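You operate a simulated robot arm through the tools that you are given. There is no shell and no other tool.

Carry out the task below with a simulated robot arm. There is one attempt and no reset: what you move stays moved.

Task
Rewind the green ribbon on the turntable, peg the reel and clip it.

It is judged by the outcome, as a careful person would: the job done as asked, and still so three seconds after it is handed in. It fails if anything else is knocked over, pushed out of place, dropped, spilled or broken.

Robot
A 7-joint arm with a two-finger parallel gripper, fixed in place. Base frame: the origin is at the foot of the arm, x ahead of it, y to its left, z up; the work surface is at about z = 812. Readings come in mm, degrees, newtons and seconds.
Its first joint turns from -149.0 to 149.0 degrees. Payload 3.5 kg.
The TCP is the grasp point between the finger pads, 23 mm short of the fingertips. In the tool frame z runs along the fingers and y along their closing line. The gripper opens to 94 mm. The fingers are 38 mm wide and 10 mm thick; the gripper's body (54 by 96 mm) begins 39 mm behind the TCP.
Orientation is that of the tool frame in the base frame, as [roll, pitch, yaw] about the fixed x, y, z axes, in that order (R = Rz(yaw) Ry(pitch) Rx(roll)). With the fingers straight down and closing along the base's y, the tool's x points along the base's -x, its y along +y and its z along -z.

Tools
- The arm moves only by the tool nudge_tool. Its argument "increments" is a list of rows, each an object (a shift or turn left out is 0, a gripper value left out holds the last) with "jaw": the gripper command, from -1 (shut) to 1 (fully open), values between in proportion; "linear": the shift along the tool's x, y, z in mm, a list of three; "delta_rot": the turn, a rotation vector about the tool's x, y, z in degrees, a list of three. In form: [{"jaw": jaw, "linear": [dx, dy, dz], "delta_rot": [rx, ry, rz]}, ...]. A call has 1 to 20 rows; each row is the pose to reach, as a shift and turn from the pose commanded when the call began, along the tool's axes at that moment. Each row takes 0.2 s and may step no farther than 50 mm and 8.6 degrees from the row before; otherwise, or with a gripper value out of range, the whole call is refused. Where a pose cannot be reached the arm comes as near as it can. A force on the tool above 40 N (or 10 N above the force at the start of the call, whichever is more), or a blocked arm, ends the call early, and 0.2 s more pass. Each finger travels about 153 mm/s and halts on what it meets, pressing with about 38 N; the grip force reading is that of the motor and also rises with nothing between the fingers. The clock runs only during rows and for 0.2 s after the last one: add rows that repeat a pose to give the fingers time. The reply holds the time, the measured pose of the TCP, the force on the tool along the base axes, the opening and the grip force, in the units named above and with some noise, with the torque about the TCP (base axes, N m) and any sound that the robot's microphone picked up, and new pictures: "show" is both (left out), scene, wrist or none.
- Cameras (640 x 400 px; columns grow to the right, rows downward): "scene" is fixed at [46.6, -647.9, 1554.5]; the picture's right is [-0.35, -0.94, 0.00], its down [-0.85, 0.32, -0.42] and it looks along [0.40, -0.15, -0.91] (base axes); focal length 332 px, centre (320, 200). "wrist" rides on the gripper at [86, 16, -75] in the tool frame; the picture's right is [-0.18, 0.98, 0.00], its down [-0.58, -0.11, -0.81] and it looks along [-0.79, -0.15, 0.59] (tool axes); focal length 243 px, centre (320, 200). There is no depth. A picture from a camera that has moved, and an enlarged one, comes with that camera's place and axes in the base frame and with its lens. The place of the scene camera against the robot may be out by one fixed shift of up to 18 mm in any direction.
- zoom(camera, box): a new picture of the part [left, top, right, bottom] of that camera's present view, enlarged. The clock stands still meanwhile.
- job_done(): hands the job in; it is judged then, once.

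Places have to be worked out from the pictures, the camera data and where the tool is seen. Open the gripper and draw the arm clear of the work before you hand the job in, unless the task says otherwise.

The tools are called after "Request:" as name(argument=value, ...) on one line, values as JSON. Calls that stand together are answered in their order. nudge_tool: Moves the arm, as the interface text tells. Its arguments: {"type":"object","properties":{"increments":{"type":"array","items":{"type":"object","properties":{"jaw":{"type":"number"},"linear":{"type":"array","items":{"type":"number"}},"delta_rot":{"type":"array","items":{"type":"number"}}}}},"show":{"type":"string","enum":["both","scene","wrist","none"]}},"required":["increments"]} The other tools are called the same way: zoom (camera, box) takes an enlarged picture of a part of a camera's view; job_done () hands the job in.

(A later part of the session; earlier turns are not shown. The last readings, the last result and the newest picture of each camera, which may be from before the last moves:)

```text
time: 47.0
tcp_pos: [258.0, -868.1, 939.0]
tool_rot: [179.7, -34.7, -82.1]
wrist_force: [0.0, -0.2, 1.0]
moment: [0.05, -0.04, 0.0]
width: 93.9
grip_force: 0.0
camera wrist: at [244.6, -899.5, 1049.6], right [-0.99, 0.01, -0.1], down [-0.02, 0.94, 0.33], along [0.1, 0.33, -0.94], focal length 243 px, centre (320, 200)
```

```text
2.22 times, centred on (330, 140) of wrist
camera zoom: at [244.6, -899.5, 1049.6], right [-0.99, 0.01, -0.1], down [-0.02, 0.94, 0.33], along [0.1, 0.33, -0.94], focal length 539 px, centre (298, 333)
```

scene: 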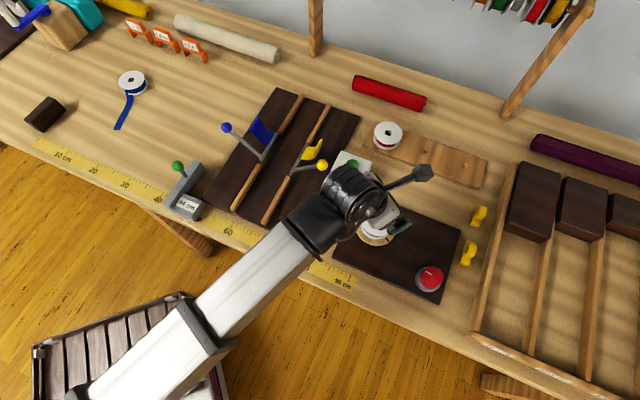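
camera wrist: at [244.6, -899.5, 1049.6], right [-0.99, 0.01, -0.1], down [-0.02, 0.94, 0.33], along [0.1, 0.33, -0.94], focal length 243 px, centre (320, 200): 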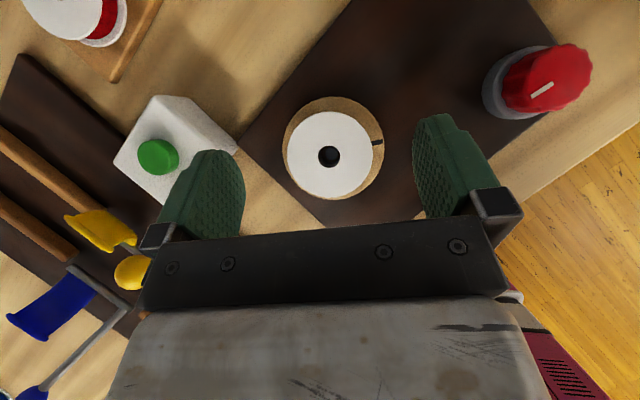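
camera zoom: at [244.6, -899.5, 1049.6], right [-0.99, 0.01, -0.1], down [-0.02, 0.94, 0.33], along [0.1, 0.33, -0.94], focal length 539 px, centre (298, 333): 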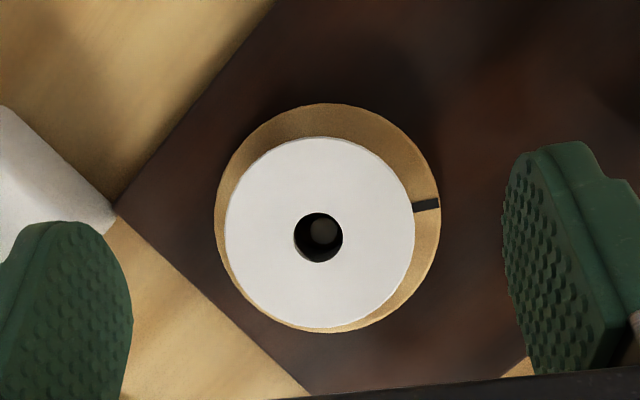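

From directly above, no loose ribbon shows anywhere: the green ribbon is fully wound. The reel centre is about (258.5,-868), right under the TCP. I'll narrow the jaw slightly and descend.

Request:
nudge_tool(increments=[{"linear": [-12, 0, 17.3], "jaw": 0.8}, {"linear": [-24, 0, 34.6], "jaw": 0.8}, {"linear": [-34, 0, 49.1]}, {"linear": [-40, 0, 57.7]}, {"linear": [-43.8, 0, 63.3]}, {"linear": [-43.8, 0, 63.3]}])

Request:
zoom(camera="wrist", box=[220, 60, 440, 230])

Request:
zoom(camera="scene", box=[340, 190, 430, 260])

```text
time: 48.4
tcp_pos: [257.4, -869.0, 863.6]
tool_rot: [179.8, -34.7, -81.9]
wrist_force: [-0.6, 0.2, -0.6]
moment: [-0.01, -0.01, -0.01]
width: 84.4
grip_force: 0.0
camera wrist: at [243.9, -900.1, 972.8], right [-0.99, 0.01, -0.1], down [-0.02, 0.94, 0.33], along [0.1, 0.33, -0.94], focal length 243 px, centre (320, 200)
```

scene: 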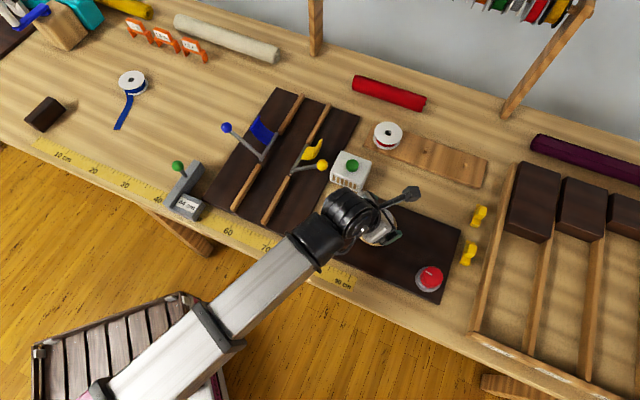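
wrist: 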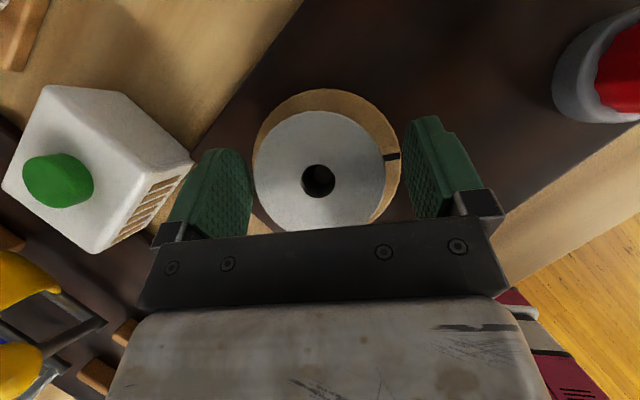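

```text
2.35 times, centred on (330, 145) of wrist
camera zoom: at [243.9, -900.1, 972.8], right [-0.99, 0.01, -0.1], down [-0.02, 0.94, 0.33], along [0.1, 0.33, -0.94], focal length 571 px, centre (296, 329)
```

zoom: 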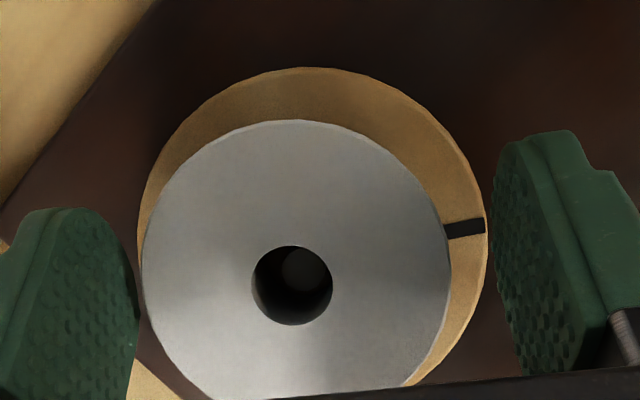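

```text
5.71 times, centred on (385, 225) of scene
camera zoom: at [46.6, -647.9, 1554.5], right [-0.35, -0.94, 0.0], down [-0.85, 0.32, -0.42], along [0.4, -0.15, -0.91], focal length 1897 px, centre (-51, 57)
```

zoom: 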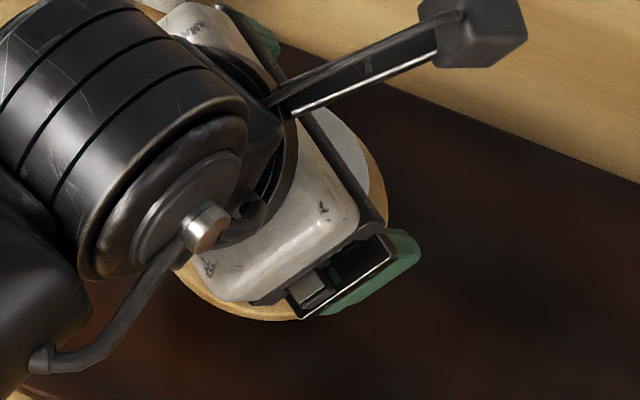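

Nearly centred. I'll make a 2 mm lateral correction, go 2 mm lower, then close gradually.

Request:
nudge_tool(increments=[{"linear": [-1.2, -2, 1.7]}, {"linear": [-1.2, -2, 1.7], "jaw": 0.6}, {"linear": [-1.2, -2, 1.7], "jaw": 0.4}, {"linear": [-1.2, -2, 1.7], "jaw": -1}, {"linear": [-1.2, -2, 1.7], "jaw": -1}, {"linear": [-1.2, -2, 1.7], "jaw": -1}])

```text
time: 49.8
tcp_pos: [259.1, -868.7, 860.8]
tool_rot: [179.9, -34.7, -82.1]
wrist_force: [0.2, 0.3, 1.3]
moment: [-0.02, -0.07, -0.01]
width: 69.6
grip_force: 37.7
camera wrist: at [245.5, -899.7, 970.8], right [-0.99, 0.01, -0.1], down [-0.02, 0.94, 0.33], along [0.1, 0.33, -0.94], focal length 243 px, centre (320, 200)
```

scene: 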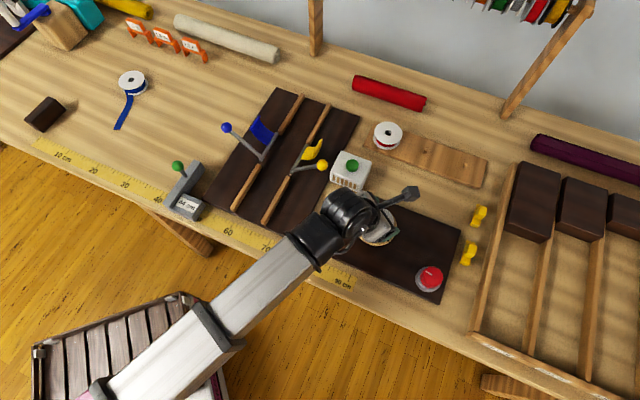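
wrist: 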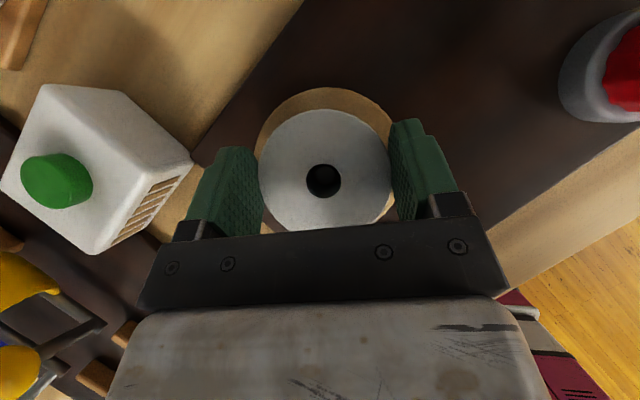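

Gripped at 69.6 mm with the reel centred. I'll lift slowly and check that it stays level.

Request:
nudge_tool(increments=[{"linear": [4, 0, -5.8]}, {"linear": [10, 0, -14.4]}, {"linear": [20, 0, -29]}, {"linear": [34, 0, -49.3]}, {"linear": [51, 0, -74]}, {"linear": [51, 0, -74]}])

Request:
zoom(camera="wrist", box=[220, 60, 440, 230])

```text
time: 51.2
tcp_pos: [258.8, -870.4, 951.7]
tool_rot: [179.8, -34.7, -81.9]
wrist_force: [0.1, -0.3, 0.5]
moment: [0.03, -0.01, 0.01]
width: 69.6
grip_force: 38.0
camera wrist: at [245.7, -900.1, 1061.6], right [-0.99, 0.01, -0.1], down [-0.02, 0.94, 0.33], along [0.1, 0.33, -0.94], focal length 243 px, centre (320, 200)
```

scene: 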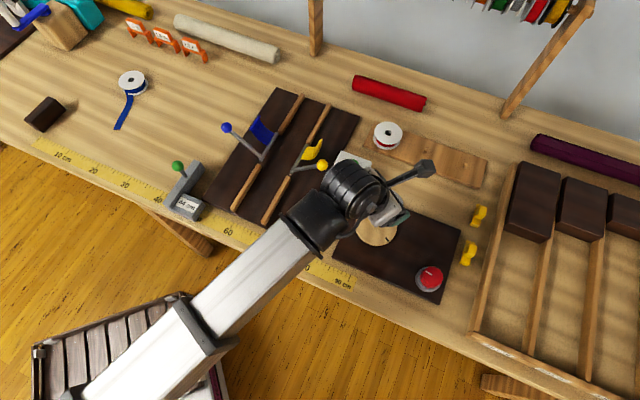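
wrist: 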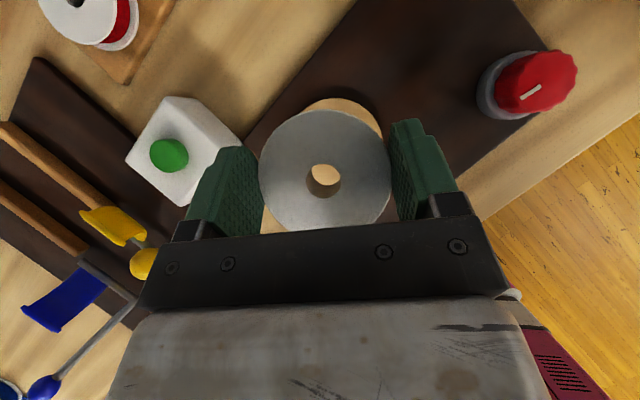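

```text
2.35 times, centred on (330, 145) of wrist
camera zoom: at [245.7, -900.1, 1061.6], right [-0.99, 0.01, -0.1], down [-0.02, 0.94, 0.33], along [0.1, 0.33, -0.94], focal length 571 px, centre (296, 329)
```

zoom: 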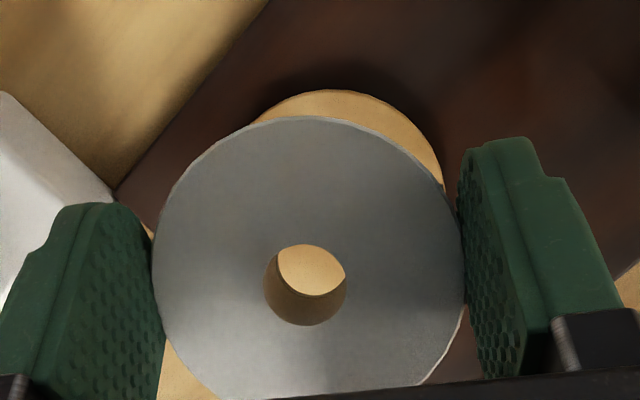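

The reel is level and I can even see through its hole, which will help with aligning to the peg. Now I'll carry it over the middle peg at height.

Request:
nudge_tool(increments=[{"linear": [25, -16, 19]}, {"linear": [55, -34, 41]}, {"linear": [87, -54, 65]}, {"linear": [119, -74, 89]}, {"linear": [150, -93, 112]}, {"linear": [178, -110, 133]}, {"linear": [178, -110, 133]}])

Request:
zoom(camera="wrist", box=[220, 60, 440, 230])

```text
time: 52.8
tcp_pos: [398.3, -1073.8, 942.1]
tool_rot: [179.8, -34.8, -82.1]
wrist_force: [0.2, 0.0, 0.2]
moment: [0.0, -0.01, -0.02]
width: 69.5
grip_force: 37.9
camera wrist: at [385.0, -1104.2, 1052.2], right [-0.99, 0.01, -0.1], down [-0.02, 0.94, 0.33], along [0.1, 0.33, -0.94], focal length 243 px, centre (320, 200)
```

scene: 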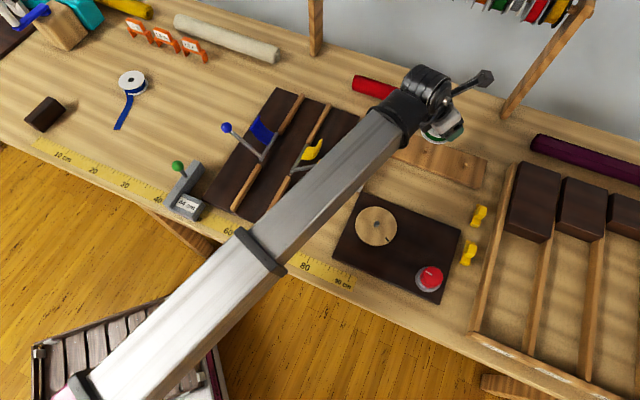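
wrist: 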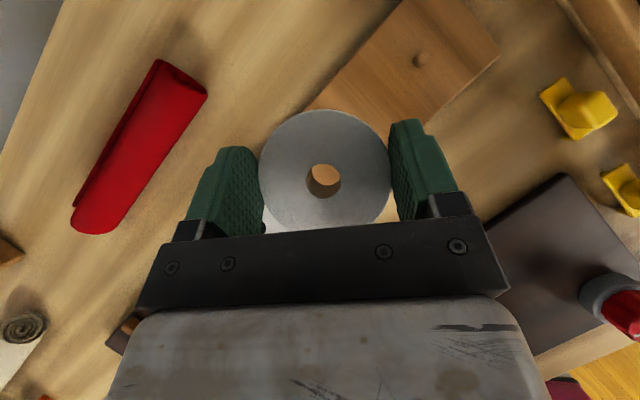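

```text
2.35 times, centred on (330, 145) of wrist
camera zoom: at [385.0, -1104.2, 1052.2], right [-0.99, 0.01, -0.1], down [-0.02, 0.94, 0.33], along [0.1, 0.33, -0.94], focal length 571 px, centre (296, 329)
```

zoom: 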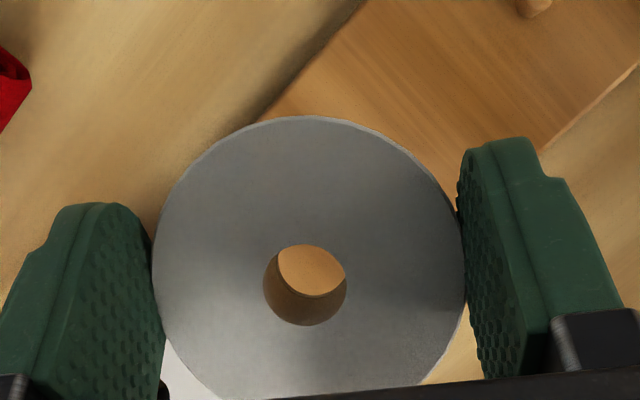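

The peg is hidden under the reel. I'll lower until I can catch the peg top through the hole.

Request:
nudge_tool(increments=[{"linear": [-11, 0, 16]}, {"linear": [-22, 0, 32]}, {"linear": [-31, 0, 45]}, {"linear": [-37, 0, 53.4]}, {"linear": [-37, 0, 53.4]}], show="none")

Request:
zoom(camera="wrist", box=[270, 140, 370, 220])

Request:
zoom(camera="scene", box=[370, 80, 510, 200])

```text
time: 54.0
tcp_pos: [397.4, -1073.5, 877.8]
tool_rot: [179.9, -34.7, -82.0]
wrist_force: [-0.3, -0.1, 0.2]
moment: [-0.01, -0.03, 0.02]
width: 69.3
grip_force: 37.8
```

```text
5.00 times, centred on (320, 180) of wrist
camera zoom: at [384.7, -1104.3, 987.6], right [-0.99, 0.01, -0.1], down [-0.02, 0.94, 0.33], along [0.1, 0.33, -0.94], focal length 1213 px, centre (320, 300)
```

zoom: 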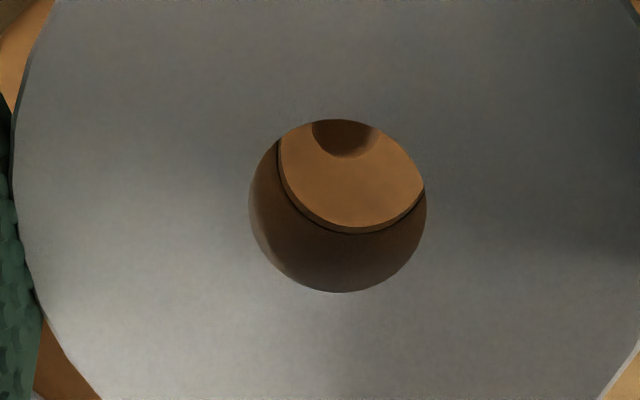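

```text
3.33 times, centred on (440, 140) of scene
camera zoom: at [46.6, -647.9, 1554.5], right [-0.35, -0.94, 0.0], down [-0.85, 0.32, -0.42], along [0.4, -0.15, -0.91], focal length 1106 px, centre (-80, 400)
```

zoom: 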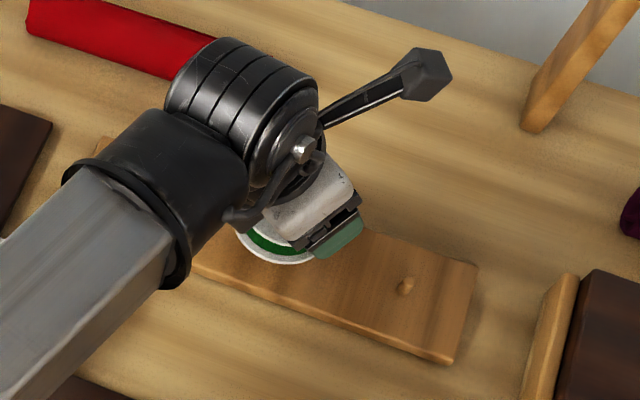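

I can see the peg through the hole: it lies about 2.2 mm to the image left and 2.4 mm farther outward than the hole axis. I'll correct and check again.

Request:
nudge_tool(increments=[{"linear": [1.9, -2.2, 1.3]}, {"linear": [-0.9, -2.2, 5.4]}, {"linear": [-0.9, -2.2, 5.4]}], show="none")

Request:
zoom(camera="wrist", box=[270, 140, 370, 220])

```text
time: 54.8
tcp_pos: [400.1, -1076.3, 872.4]
tool_rot: [179.8, -34.7, -82.0]
wrist_force: [-0.5, -0.3, 0.2]
moment: [0.0, 0.0, 0.02]
width: 69.7
grip_force: 37.5
```

```text
5.00 times, centred on (320, 180) of wrist
camera zoom: at [387.4, -1106.5, 982.4], right [-0.99, 0.01, -0.1], down [-0.02, 0.94, 0.33], along [0.1, 0.33, -0.94], focal length 1213 px, centre (320, 300)
```

zoom: 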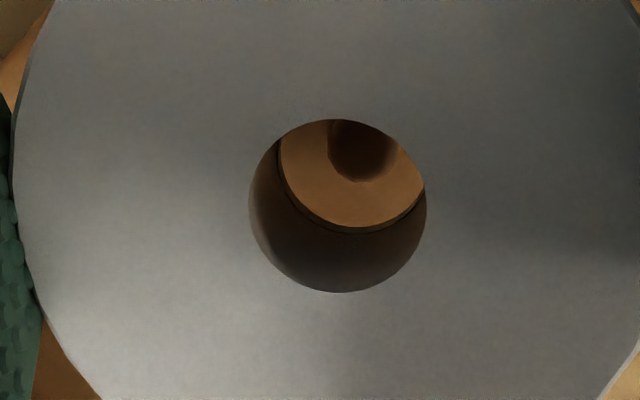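

The peg now lines up with the hole to within about 1 mm. I'll lower straight down onto it.

Request:
nudge_tool(increments=[{"linear": [-2.3, 0, 3.3]}, {"linear": [-4.6, 0, 6.6]}, {"linear": [-6.8, 0, 9.9]}, {"linear": [-6.8, 0, 9.9]}], show="none")

Request:
zoom(camera="wrist", box=[270, 140, 370, 220])

```text
time: 55.8
tcp_pos: [399.3, -1076.1, 860.3]
tool_rot: [179.8, -34.7, -82.0]
wrist_force: [0.0, -0.6, -0.6]
moment: [-0.01, 0.0, 0.02]
width: 69.6
grip_force: 37.7
```

```text
5.00 times, centred on (320, 180) of wrist
camera zoom: at [386.9, -1106.9, 970.1], right [-0.99, 0.01, -0.1], down [-0.02, 0.94, 0.33], along [0.1, 0.33, -0.94], focal length 1213 px, centre (320, 300)
```

zoom: 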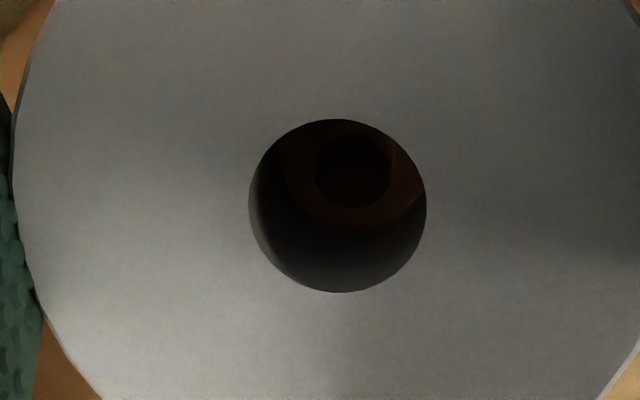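

The peg is inside the hole and there's no contact force yet. Continuing down gently.

Request:
nudge_tool(increments=[{"linear": [-1.1, 0, 1.6]}, {"linear": [-2.3, 0, 3.3]}, {"linear": [-2.3, 0, 3.3]}], show="none")

Request:
nudge_tool(increments=[{"linear": [-1.1, 0, 1.6]}, {"linear": [-1.7, 0, 2.5]}, {"linear": [-1.7, 0, 2.5]}], show="none")

```text
time: 56.6
tcp_pos: [399.6, -1077.0, 856.0]
tool_rot: [179.7, -34.7, -81.9]
wrist_force: [-0.6, -0.3, -0.6]
moment: [-0.01, -0.01, -0.03]
width: 69.6
grip_force: 38.1
```

```text
time: 57.4
tcp_pos: [399.6, -1076.5, 853.3]
tool_rot: [179.8, -34.7, -82.0]
wrist_force: [-0.2, 0.0, 0.1]
moment: [0.01, 0.05, 0.0]
width: 69.4
grip_force: 37.9
```

Still free at z 853. I'll continue in 1–2 mm steps.

Request:
nudge_tool(increments=[{"linear": [-0.6, 0, 0.8]}, {"linear": [-1.1, 0, 1.6]}, {"linear": [-1.1, 0, 1.6]}], show="none")

Request:
nudge_tool(increments=[{"linear": [-0.6, 0, 0.8]}, {"linear": [-1.1, 0, 1.6]}, {"linear": [-1.1, 0, 1.6]}], show="both")

Request:
zoom(camera="scene", box=[380, 110, 480, 190])

```text
time: 58.2
tcp_pos: [399.3, -1075.5, 851.6]
tool_rot: [179.8, -34.9, -82.0]
wrist_force: [0.3, 0.3, -0.2]
moment: [0.01, -0.02, -0.02]
width: 69.6
grip_force: 38.4
```

```text
time: 59.0
tcp_pos: [399.9, -1074.5, 850.7]
tool_rot: [179.9, -34.8, -81.9]
wrist_force: [-0.7, 1.9, 12.6]
moment: [0.32, -0.26, 0.04]
width: 69.7
grip_force: 38.0
camera wrist: at [387.2, -1106.4, 960.7], right [-0.99, 0.01, -0.1], down [-0.02, 0.94, 0.33], along [0.1, 0.33, -0.94], focal length 243 px, centre (320, 200)
```

scene: 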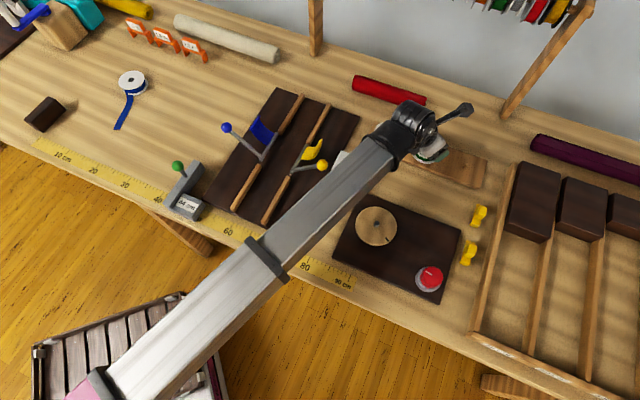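
wrist: 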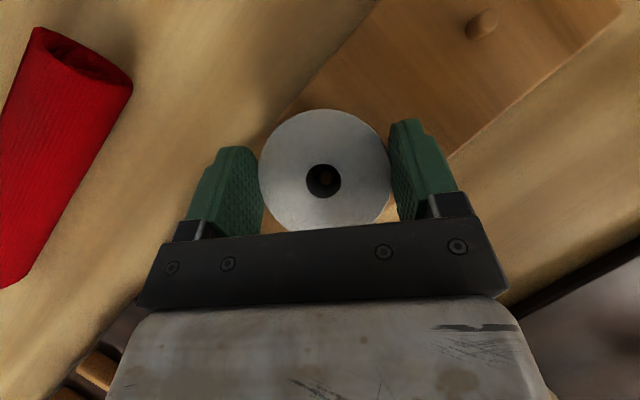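

```text
5.00 times, centred on (430, 150) of scene
camera zoom: at [46.6, -647.9, 1554.5], right [-0.35, -0.94, 0.0], down [-0.85, 0.32, -0.42], along [0.4, -0.15, -0.91], focal length 1660 px, centre (-230, 450)
```

zoom: 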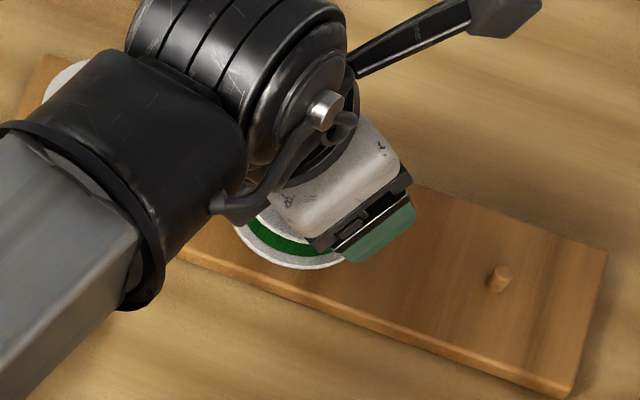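

Contact came at z≈851 with the peg inside the hole, so the reel is down on the board. I'll open modestly and lift straight up.

Request:
nudge_tool(increments=[{"linear": [0.4, 0, -0.6]}, {"linear": [0.4, 0, -0.6], "jaw": 0.65}, {"linear": [0.4, 0, -0.6], "jaw": 0.72}, {"linear": [0.4, 0, -0.6], "jaw": 0.72}, {"linear": [6, 0, -8.6]}, {"linear": [17, 0, -24.6]}, {"linear": [34, 0, -49.3]}, {"linear": [51, 0, -74]}, {"linear": [51, 0, -74]}])

Request:
zoom(camera="wrist", box=[220, 60, 440, 230])

Request:
zoom(camera="scene", box=[370, 100, 500, 200])

```text
time: 61.0
tcp_pos: [401.4, -1076.7, 940.4]
tool_rot: [179.7, -34.6, -82.0]
wrist_force: [0.5, 0.5, -0.7]
moment: [-0.03, 0.03, 0.01]
width: 80.8
grip_force: 0.1
camera wrist: at [388.3, -1107.0, 1050.3], right [-0.99, 0.01, -0.1], down [-0.02, 0.94, 0.33], along [0.1, 0.33, -0.94], focal length 243 px, centre (320, 200)
```

scene: 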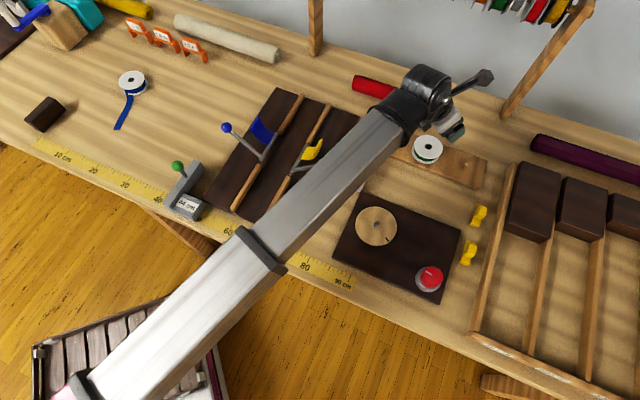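
wrist: 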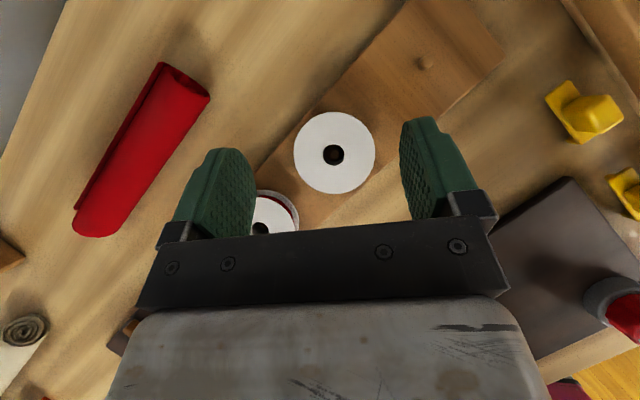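

```text
2.35 times, centred on (330, 145) of wrist
camera zoom: at [388.3, -1107.0, 1050.3], right [-0.99, 0.01, -0.1], down [-0.02, 0.94, 0.33], along [0.1, 0.33, -0.94], focal length 571 px, centre (296, 329)
```

zoom: 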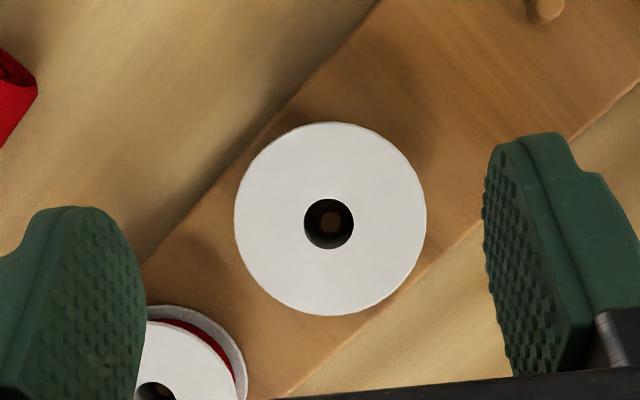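

```text
4.00 times, centred on (435, 150) of scene
camera zoom: at [46.6, -647.9, 1554.5], right [-0.35, -0.94, 0.0], down [-0.85, 0.32, -0.42], along [0.4, -0.15, -0.91], focal length 1328 px, centre (-140, 400)
```

zoom: 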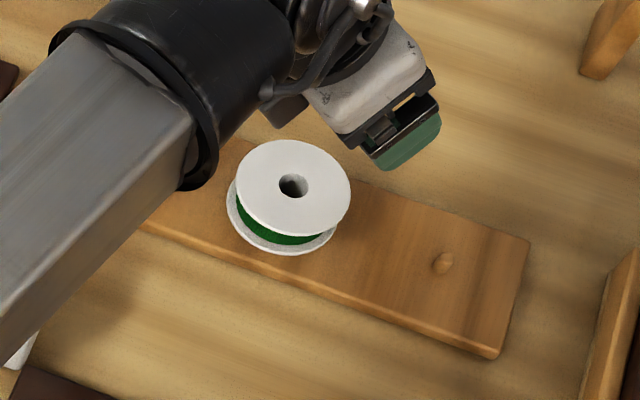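

The green reel is on the middle peg and neatly wound. Now for the clip: I'll move over the clips to study them from above.

Request:
nudge_tool(increments=[{"linear": [-8, 41, -6], "delta_rot": [-1.1, 0, 1.6]}, {"linear": [-17, 82, -12], "delta_rot": [-2.3, 0, 3.3]}, {"linear": [-25, 122, -17.5], "delta_rot": [-3.4, 0, 4.9]}, {"linear": [-34, 163, -23.4], "delta_rot": [-4.6, 0, 6.6]}, {"linear": [-42, 204, -29.3], "delta_rot": [-5.7, 0, 8.2]}, {"linear": [-50.7, 244.8, -35.1], "delta_rot": [-6.83, 0, 9.87]}, {"linear": [-50.7, 244.8, -35.1], "delta_rot": [-6.83, 0, 9.87]}])

Request:
zoom(camera="wrist", box=[200, 40, 440, 230])

```text
time: 62.6
tcp_pos: [148.9, -1049.7, 938.9]
tool_rot: [179.8, -34.7, -94.1]
wrist_force: [-0.3, -0.6, 0.3]
moment: [0.01, 0.02, 0.02]
width: 80.6
grip_force: 0.1
camera wrist: at [130.3, -1076.4, 1049.6], right [-0.97, 0.22, -0.1], down [0.18, 0.93, 0.33], along [0.17, 0.3, -0.94], focal length 243 px, centre (320, 200)
```

scene: 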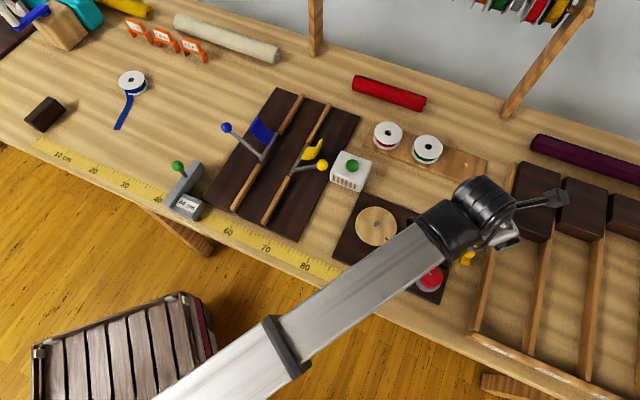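
wrist: 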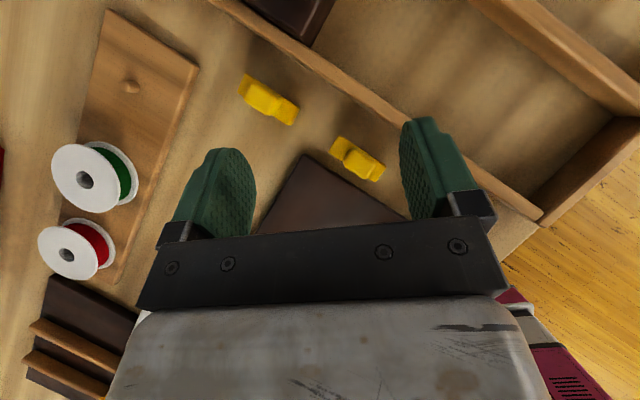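

```text
2.11 times, centred on (320, 135) of wrist
camera zoom: at [130.3, -1076.4, 1049.6], right [-0.97, 0.22, -0.1], down [0.18, 0.93, 0.33], along [0.17, 0.3, -0.94], focal length 511 px, centre (320, 337)
```

zoom: 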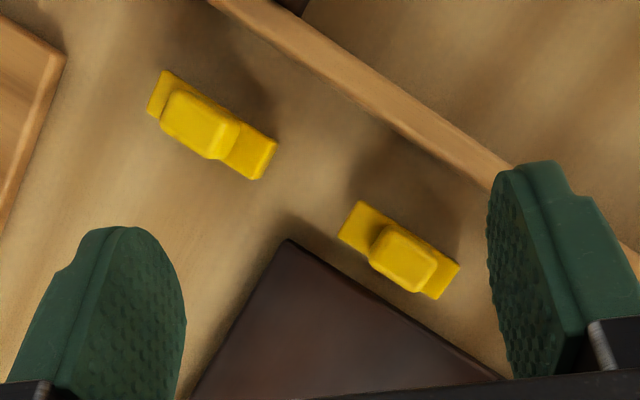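

Good overhead view of both clips. Zooming in on each.

Request:
zoom(camera="wrist", box=[320, 125, 400, 190])

Request:
zoom(camera="wrist", box=[225, 60, 315, 135])

Request:
zoom(camera="wrist", box=[30, 120, 150, 290])

```text
6.15 times, centred on (360, 158) of wrist
camera zoom: at [130.3, -1076.4, 1049.6], right [-0.97, 0.22, -0.1], down [0.18, 0.93, 0.33], along [0.17, 0.3, -0.94], focal length 1493 px, centre (74, 462)
```

zoom: 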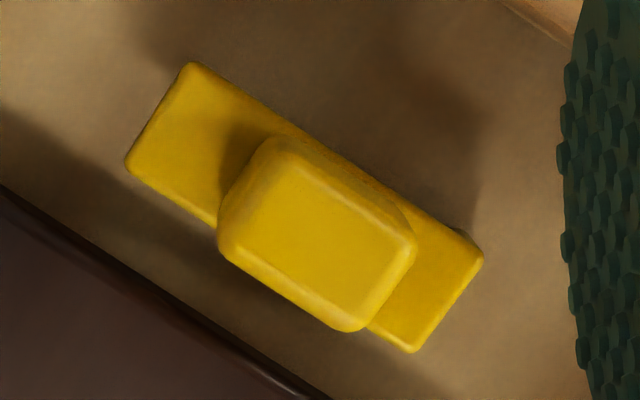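

```text
5.33 times, centred on (270, 98) of wrist
camera zoom: at [130.3, -1076.4, 1049.6], right [-0.97, 0.22, -0.1], down [0.18, 0.93, 0.33], along [0.17, 0.3, -0.94], focal length 1294 px, centre (587, 747)
```

zoom: 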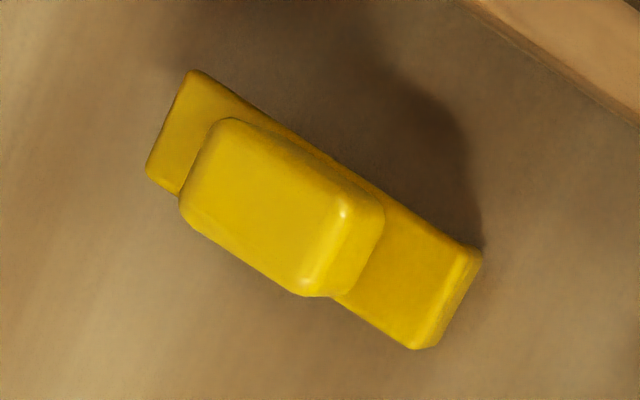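

```text
2.35 times, centred on (90, 205) of wrist
camera zoom: at [130.3, -1076.4, 1049.6], right [-0.97, 0.22, -0.1], down [0.18, 0.93, 0.33], along [0.17, 0.3, -0.94], focal length 571 px, centre (861, 188)
```

zoom: 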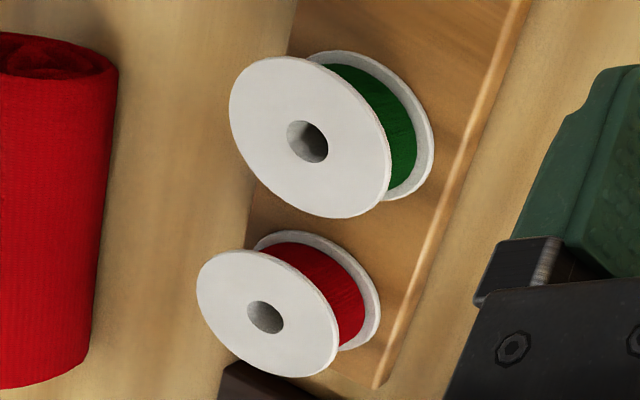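

The clip seems to be a 54×18 mm plate with a tall handle block. I need a lower, more sideways view to see whether there's a slot, so I'll move to the +x side of the clips at low height.

Request:
nudge_tool(increments=[{"linear": [12, -32, 20]}, {"linear": [6, -64, 50]}, {"linear": [-2, -90, 75]}, {"linear": [-2, -98, 80]}, {"linear": [-2, -98, 80]}])

```text
time: 63.8
tcp_pos: [244.2, -1099.6, 873.0]
tool_rot: [179.8, -34.8, -94.0]
wrist_force: [-0.6, 0.0, -0.2]
moment: [-0.01, -0.01, 0.0]
width: 80.9
grip_force: 0.1
camera wrist: at [225.1, -1126.7, 982.4], right [-0.97, 0.22, -0.1], down [0.18, 0.93, 0.33], along [0.17, 0.3, -0.94], focal length 243 px, centre (320, 200)
```

scene: 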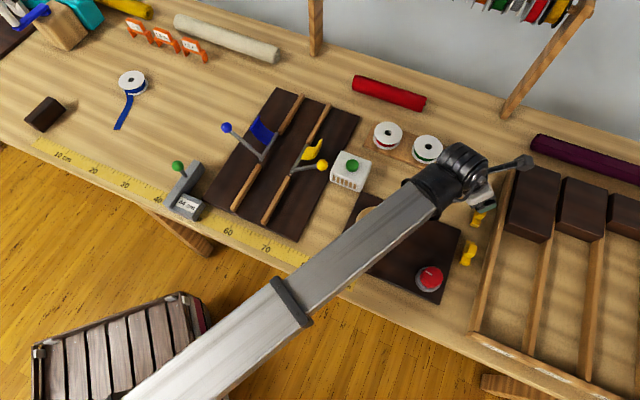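
wrist: 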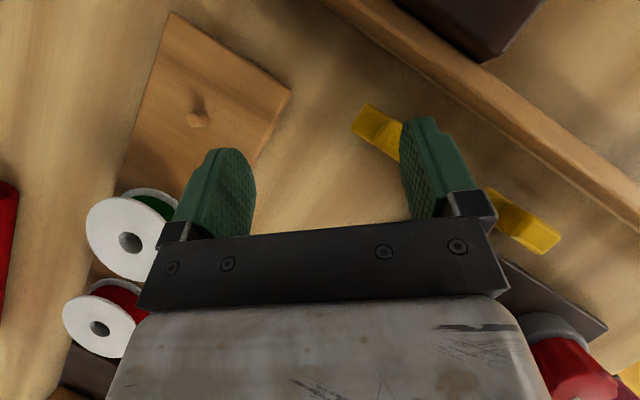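

Request:
zoom(camera="wrist", box=[480, 170, 590, 270])

Request:
zoom(camera="scene", box=[445, 195, 495, 275])

Request:
zoom(camera="scene", box=[455, 235, 485, 270])

```text
4.00 times, centred on (535, 220) of wrist
camera zoom: at [225.1, -1126.7, 982.4], right [-0.97, 0.22, -0.1], down [0.18, 0.93, 0.33], along [0.17, 0.3, -0.94], focal length 970 px, centre (-540, 120)
```

zoom: 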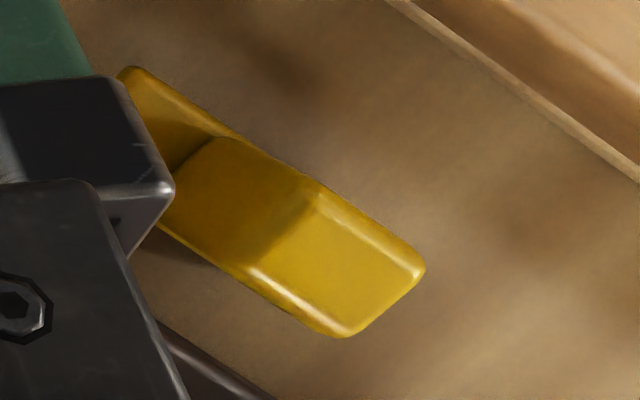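

```text
5.00 times, centred on (470, 235) of scene
camera zoom: at [46.6, -647.9, 1554.5], right [-0.35, -0.94, 0.0], down [-0.85, 0.32, -0.42], along [0.4, -0.15, -0.91], focal length 1660 px, centre (-430, 25)
```

zoom: 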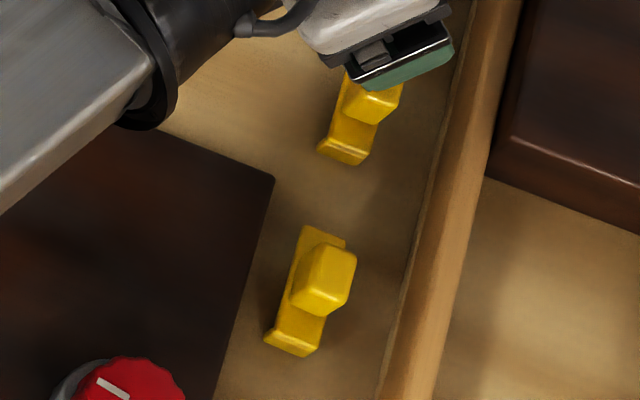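

```text
11.43 times, centred on (470, 252) of scene
camera zoom: at [46.6, -647.9, 1554.5], right [-0.35, -0.94, 0.0], down [-0.85, 0.32, -0.42], along [0.4, -0.15, -0.91], focal length 3794 px, centre (-1394, -400)
```

zoom: 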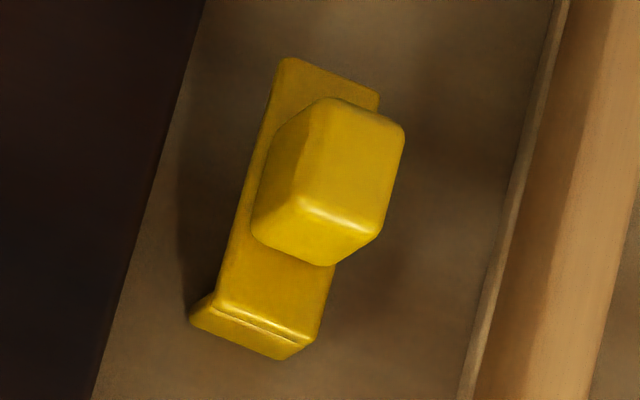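

Request:
zoom(camera="wrist", box=[335, 85, 415, 165])

Request:
nudge_tool(increments=[{"linear": [0, -25, 0]}, {"linear": [0, -55, 0]}, {"linear": [-6, -80, 9]}, {"linear": [-6, -80, 9]}], show="wrist")

```text
5.00 times, centred on (375, 125) of wrist
camera zoom: at [225.1, -1126.7, 982.4], right [-0.97, 0.22, -0.1], down [0.18, 0.93, 0.33], along [0.17, 0.3, -0.94], focal length 1213 px, centre (45, 575)
```

zoom: 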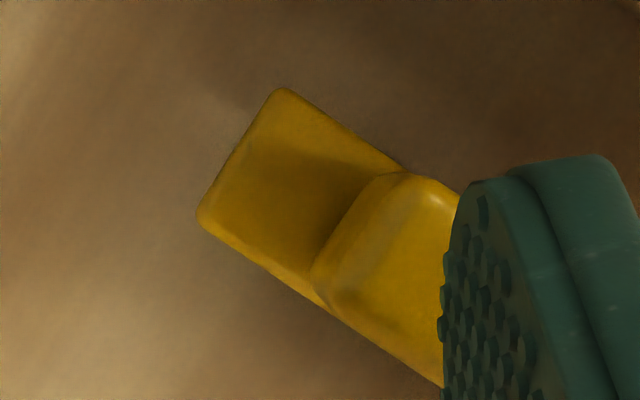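

```text
time: 64.8
tcp_pos: [323.8, -1104.1, 862.3]
tool_rot: [179.9, -34.8, -94.0]
wrist_force: [0.1, 0.1, 0.5]
moment: [0.0, 0.01, 0.0]
width: 80.8
grip_force: 0.1
camera wrist: at [303.9, -1132.4, 971.2], right [-0.97, 0.22, -0.1], down [0.18, 0.93, 0.33], along [0.17, 0.3, -0.94], focal length 243 px, centre (320, 200)
```

wrist: 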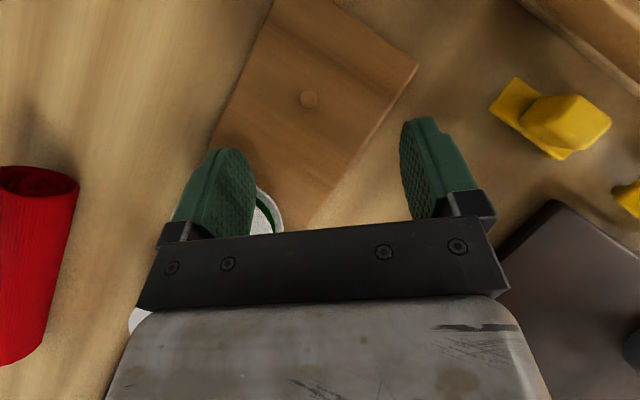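

Request:
zoom(camera="wrist", box=[480, 65, 620, 170])

```text
3.81 times, centred on (550, 118) of wrist
camera zoom: at [303.9, -1132.4, 971.2], right [-0.97, 0.22, -0.1], down [0.18, 0.93, 0.33], along [0.17, 0.3, -0.94], focal length 924 px, centre (-556, 514)
```

zoom: 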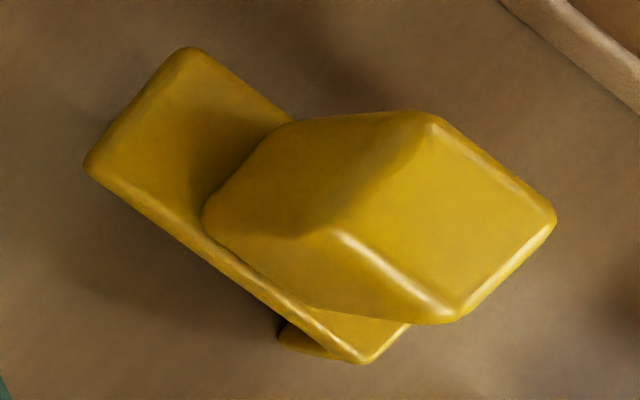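

The view shows the clip as a raised plate with a downward leg at its bench-side end and a tall handle on top. I'll go above the nearer clip with the tool turned so the fingers close along the clip's long axis, keeping the 35° tilt.

Request:
nudge_tool(increments=[{"linear": [17, 0, -25]}, {"linear": [34, 0, -49]}, {"linear": [27, 33, -55], "delta_rot": [-3.8, 0, 5.5]}, {"linear": [20, 66, -62], "delta_rot": [-7.6, 0, 10.9]}, {"linear": [13, 100, -68], "delta_rot": [-11.4, 0, 16.4]}, {"linear": [6, 133, -74], "delta_rot": [-15.2, 0, 21.9]}, {"linear": [0, 166, -81], "delta_rot": [-19, 0, 27.3]}, {"linear": [-6.8, 199.5, -87.2], "delta_rot": [-22.8, 0, 32.8]}, {"linear": [-6.8, 199.5, -87.2], "delta_rot": [-22.8, 0, 32.8]}])

Request:
zoom(camera="wrist", box=[240, 70, 420, 230])

```text
time: 66.8
tcp_pos: [127.7, -1035.0, 930.7]
tool_rot: [179.8, -34.9, -134.1]
wrist_force: [0.1, 0.6, 0.6]
moment: [0.01, -0.04, 0.05]
width: 80.7
grip_force: 0.0
camera wrist: at [96.5, -1044.0, 1041.3], right [-0.6, 0.79, -0.1], down [0.73, 0.6, 0.33], along [0.32, 0.12, -0.94], focal length 243 px, centre (320, 200)
```

scene: 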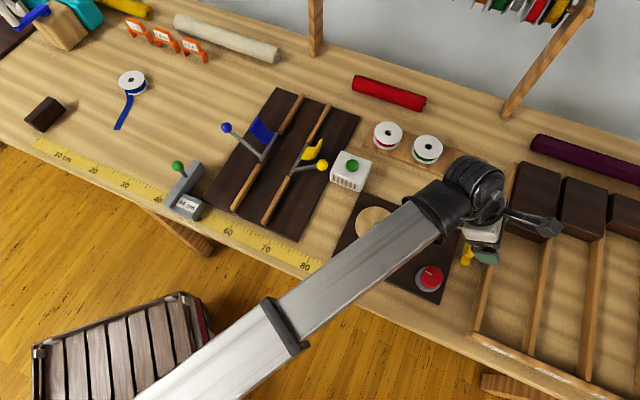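
wrist: 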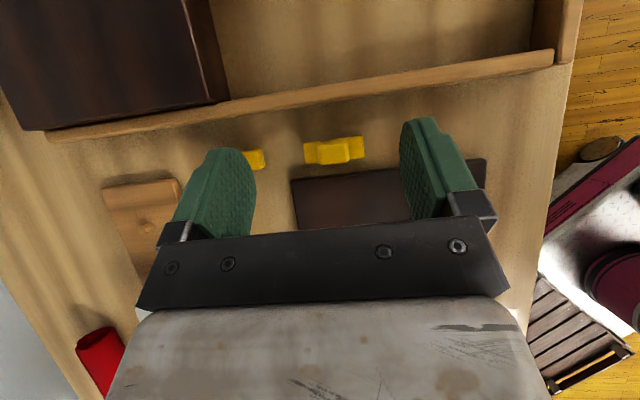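

```text
2.50 times, centred on (330, 150) of wrist
camera zoom: at [96.5, -1044.0, 1041.3], right [-0.6, 0.79, -0.1], down [0.73, 0.6, 0.33], along [0.32, 0.12, -0.94], focal length 606 px, centre (295, 325)
```

zoom: 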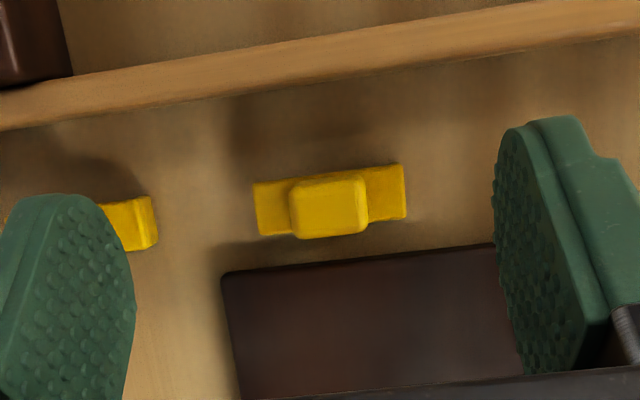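

The clip's long axis is aligned with the closing direction. Taking a closer look.

Request:
zoom(camera="wrist", box=[295, 125, 375, 175])

Request:
zoom(camera="scene", box=[450, 230, 500, 270])

```text
8.00 times, centred on (335, 150) of wrist
camera zoom: at [96.5, -1044.0, 1041.3], right [-0.6, 0.79, -0.1], down [0.73, 0.6, 0.33], along [0.32, 0.12, -0.94], focal length 1941 px, centre (200, 600)
```

zoom: 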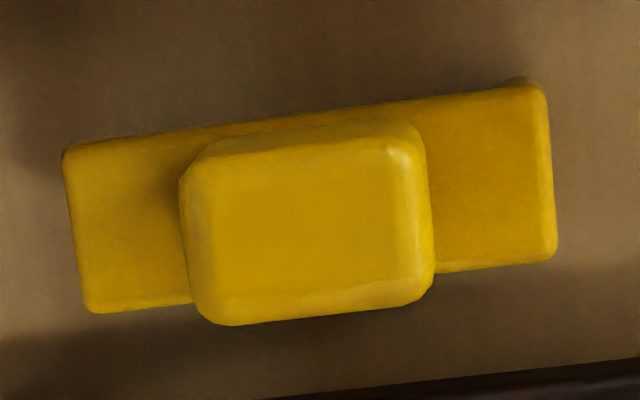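

```text
10.00 times, centred on (475, 250) of scene
camera zoom: at [46.6, -647.9, 1554.5], right [-0.35, -0.94, 0.0], down [-0.85, 0.32, -0.42], along [0.4, -0.15, -0.91], focal length 3320 px, centre (-1230, -300)
```

zoom: 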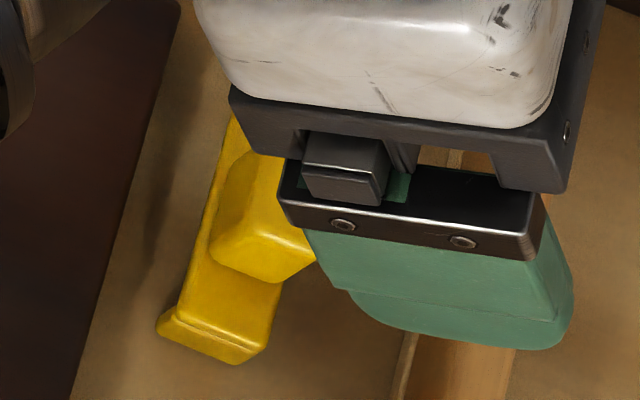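

The handle is about 24×17 mm and centred near (127,-1036), directly under the TCP. I'll narrow the jaw to ~50 mm and descend to just above the plate.

Request:
nudge_tool(increments=[{"linear": [0, 0, 0], "jaw": 0.06}, {"linear": [-11, 0.5, 15.8], "jaw": 0.06}, {"linear": [-22, 1, 31.6]}, {"linear": [-33, 1, 47.4]}, {"linear": [-39, 1, 56]}, {"linear": [-42, 1, 60.5]}, {"linear": [-42, 1, 60.5]}])

Request:
zoom(camera="wrist", box=[230, 90, 430, 230])

Request:
zoom(camera="scene", box=[440, 220, 510, 280])

```text
time: 68.4
tcp_pos: [126.2, -1035.1, 856.1]
tool_rot: [179.7, -34.9, -134.0]
wrist_force: [-0.1, -0.2, -0.1]
moment: [0.04, 0.01, -0.01]
width: 49.9
grip_force: 0.1
camera wrist: at [95.3, -1044.3, 966.6], right [-0.6, 0.79, -0.1], down [0.73, 0.6, 0.33], along [0.32, 0.12, -0.94], focal length 243 px, centre (320, 200)
```

scene: 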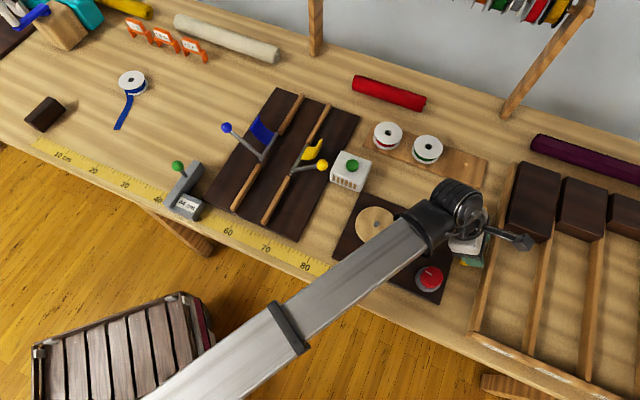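
wrist: 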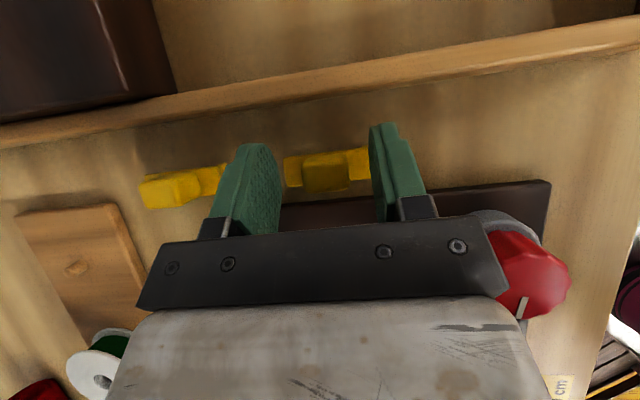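

```text
2.86 times, centred on (330, 160) of wrist
camera zoom: at [95.3, -1044.3, 966.6], right [-0.6, 0.79, -0.1], down [0.73, 0.6, 0.33], along [0.32, 0.12, -0.94], focal length 693 px, centre (291, 314)
```

zoom: 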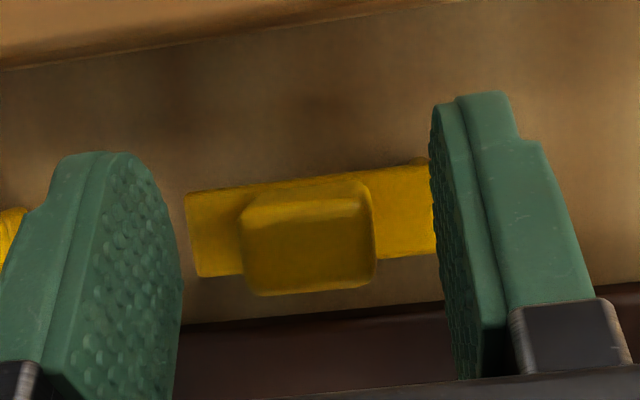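

```text
6.67 times, centred on (475, 250) of scene
camera zoom: at [46.6, -647.9, 1554.5], right [-0.35, -0.94, 0.0], down [-0.85, 0.32, -0.42], along [0.4, -0.15, -0.91], focal length 2213 px, centre (-713, -133)
```

zoom: 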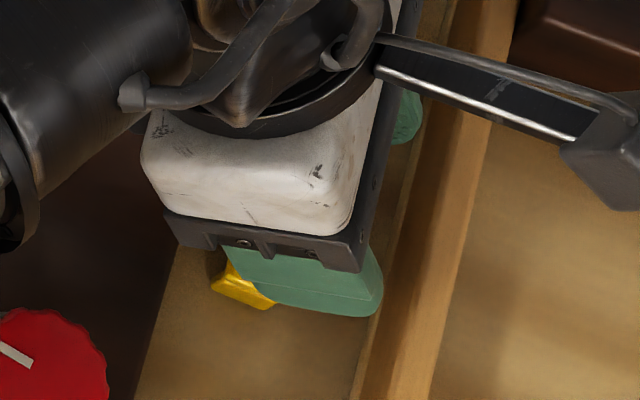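

The handle is centred between the fingers. I'll lower a few more millimetres while watching for contact, then close.

Request:
nudge_tool(increments=[{"linear": [-1.5, 0, 2]}, {"linear": [-3, 0, 4.2]}, {"linear": [-3, 0, 4.2]}], show="none")

Request:
nudge_tool(increments=[{"linear": [-0.9, 0, 1.2]}, {"linear": [-1.7, 0, 2.5]}, {"linear": [-1.7, 0, 2.5]}], show="wrist")

```text
time: 69.2
tcp_pos: [127.3, -1035.3, 852.1]
tool_rot: [179.8, -34.9, -133.9]
wrist_force: [-0.1, -0.2, 0.9]
moment: [0.0, 0.0, -0.02]
width: 49.8
grip_force: 0.2
```

```text
time: 70.0
tcp_pos: [126.9, -1034.6, 849.8]
tool_rot: [179.9, -34.9, -133.8]
wrist_force: [-0.2, 0.0, 0.2]
moment: [-0.02, -0.01, 0.01]
width: 49.6
grip_force: 0.0
camera wrist: at [95.3, -1044.4, 958.7], right [-0.6, 0.79, -0.1], down [0.73, 0.6, 0.33], along [0.32, 0.12, -0.94], focal length 243 px, centre (320, 200)
```

wrist: 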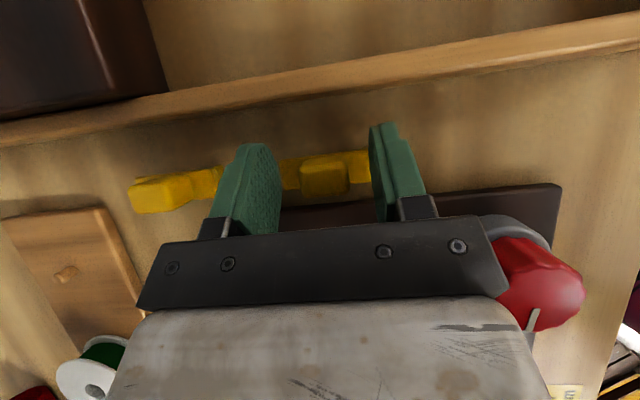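

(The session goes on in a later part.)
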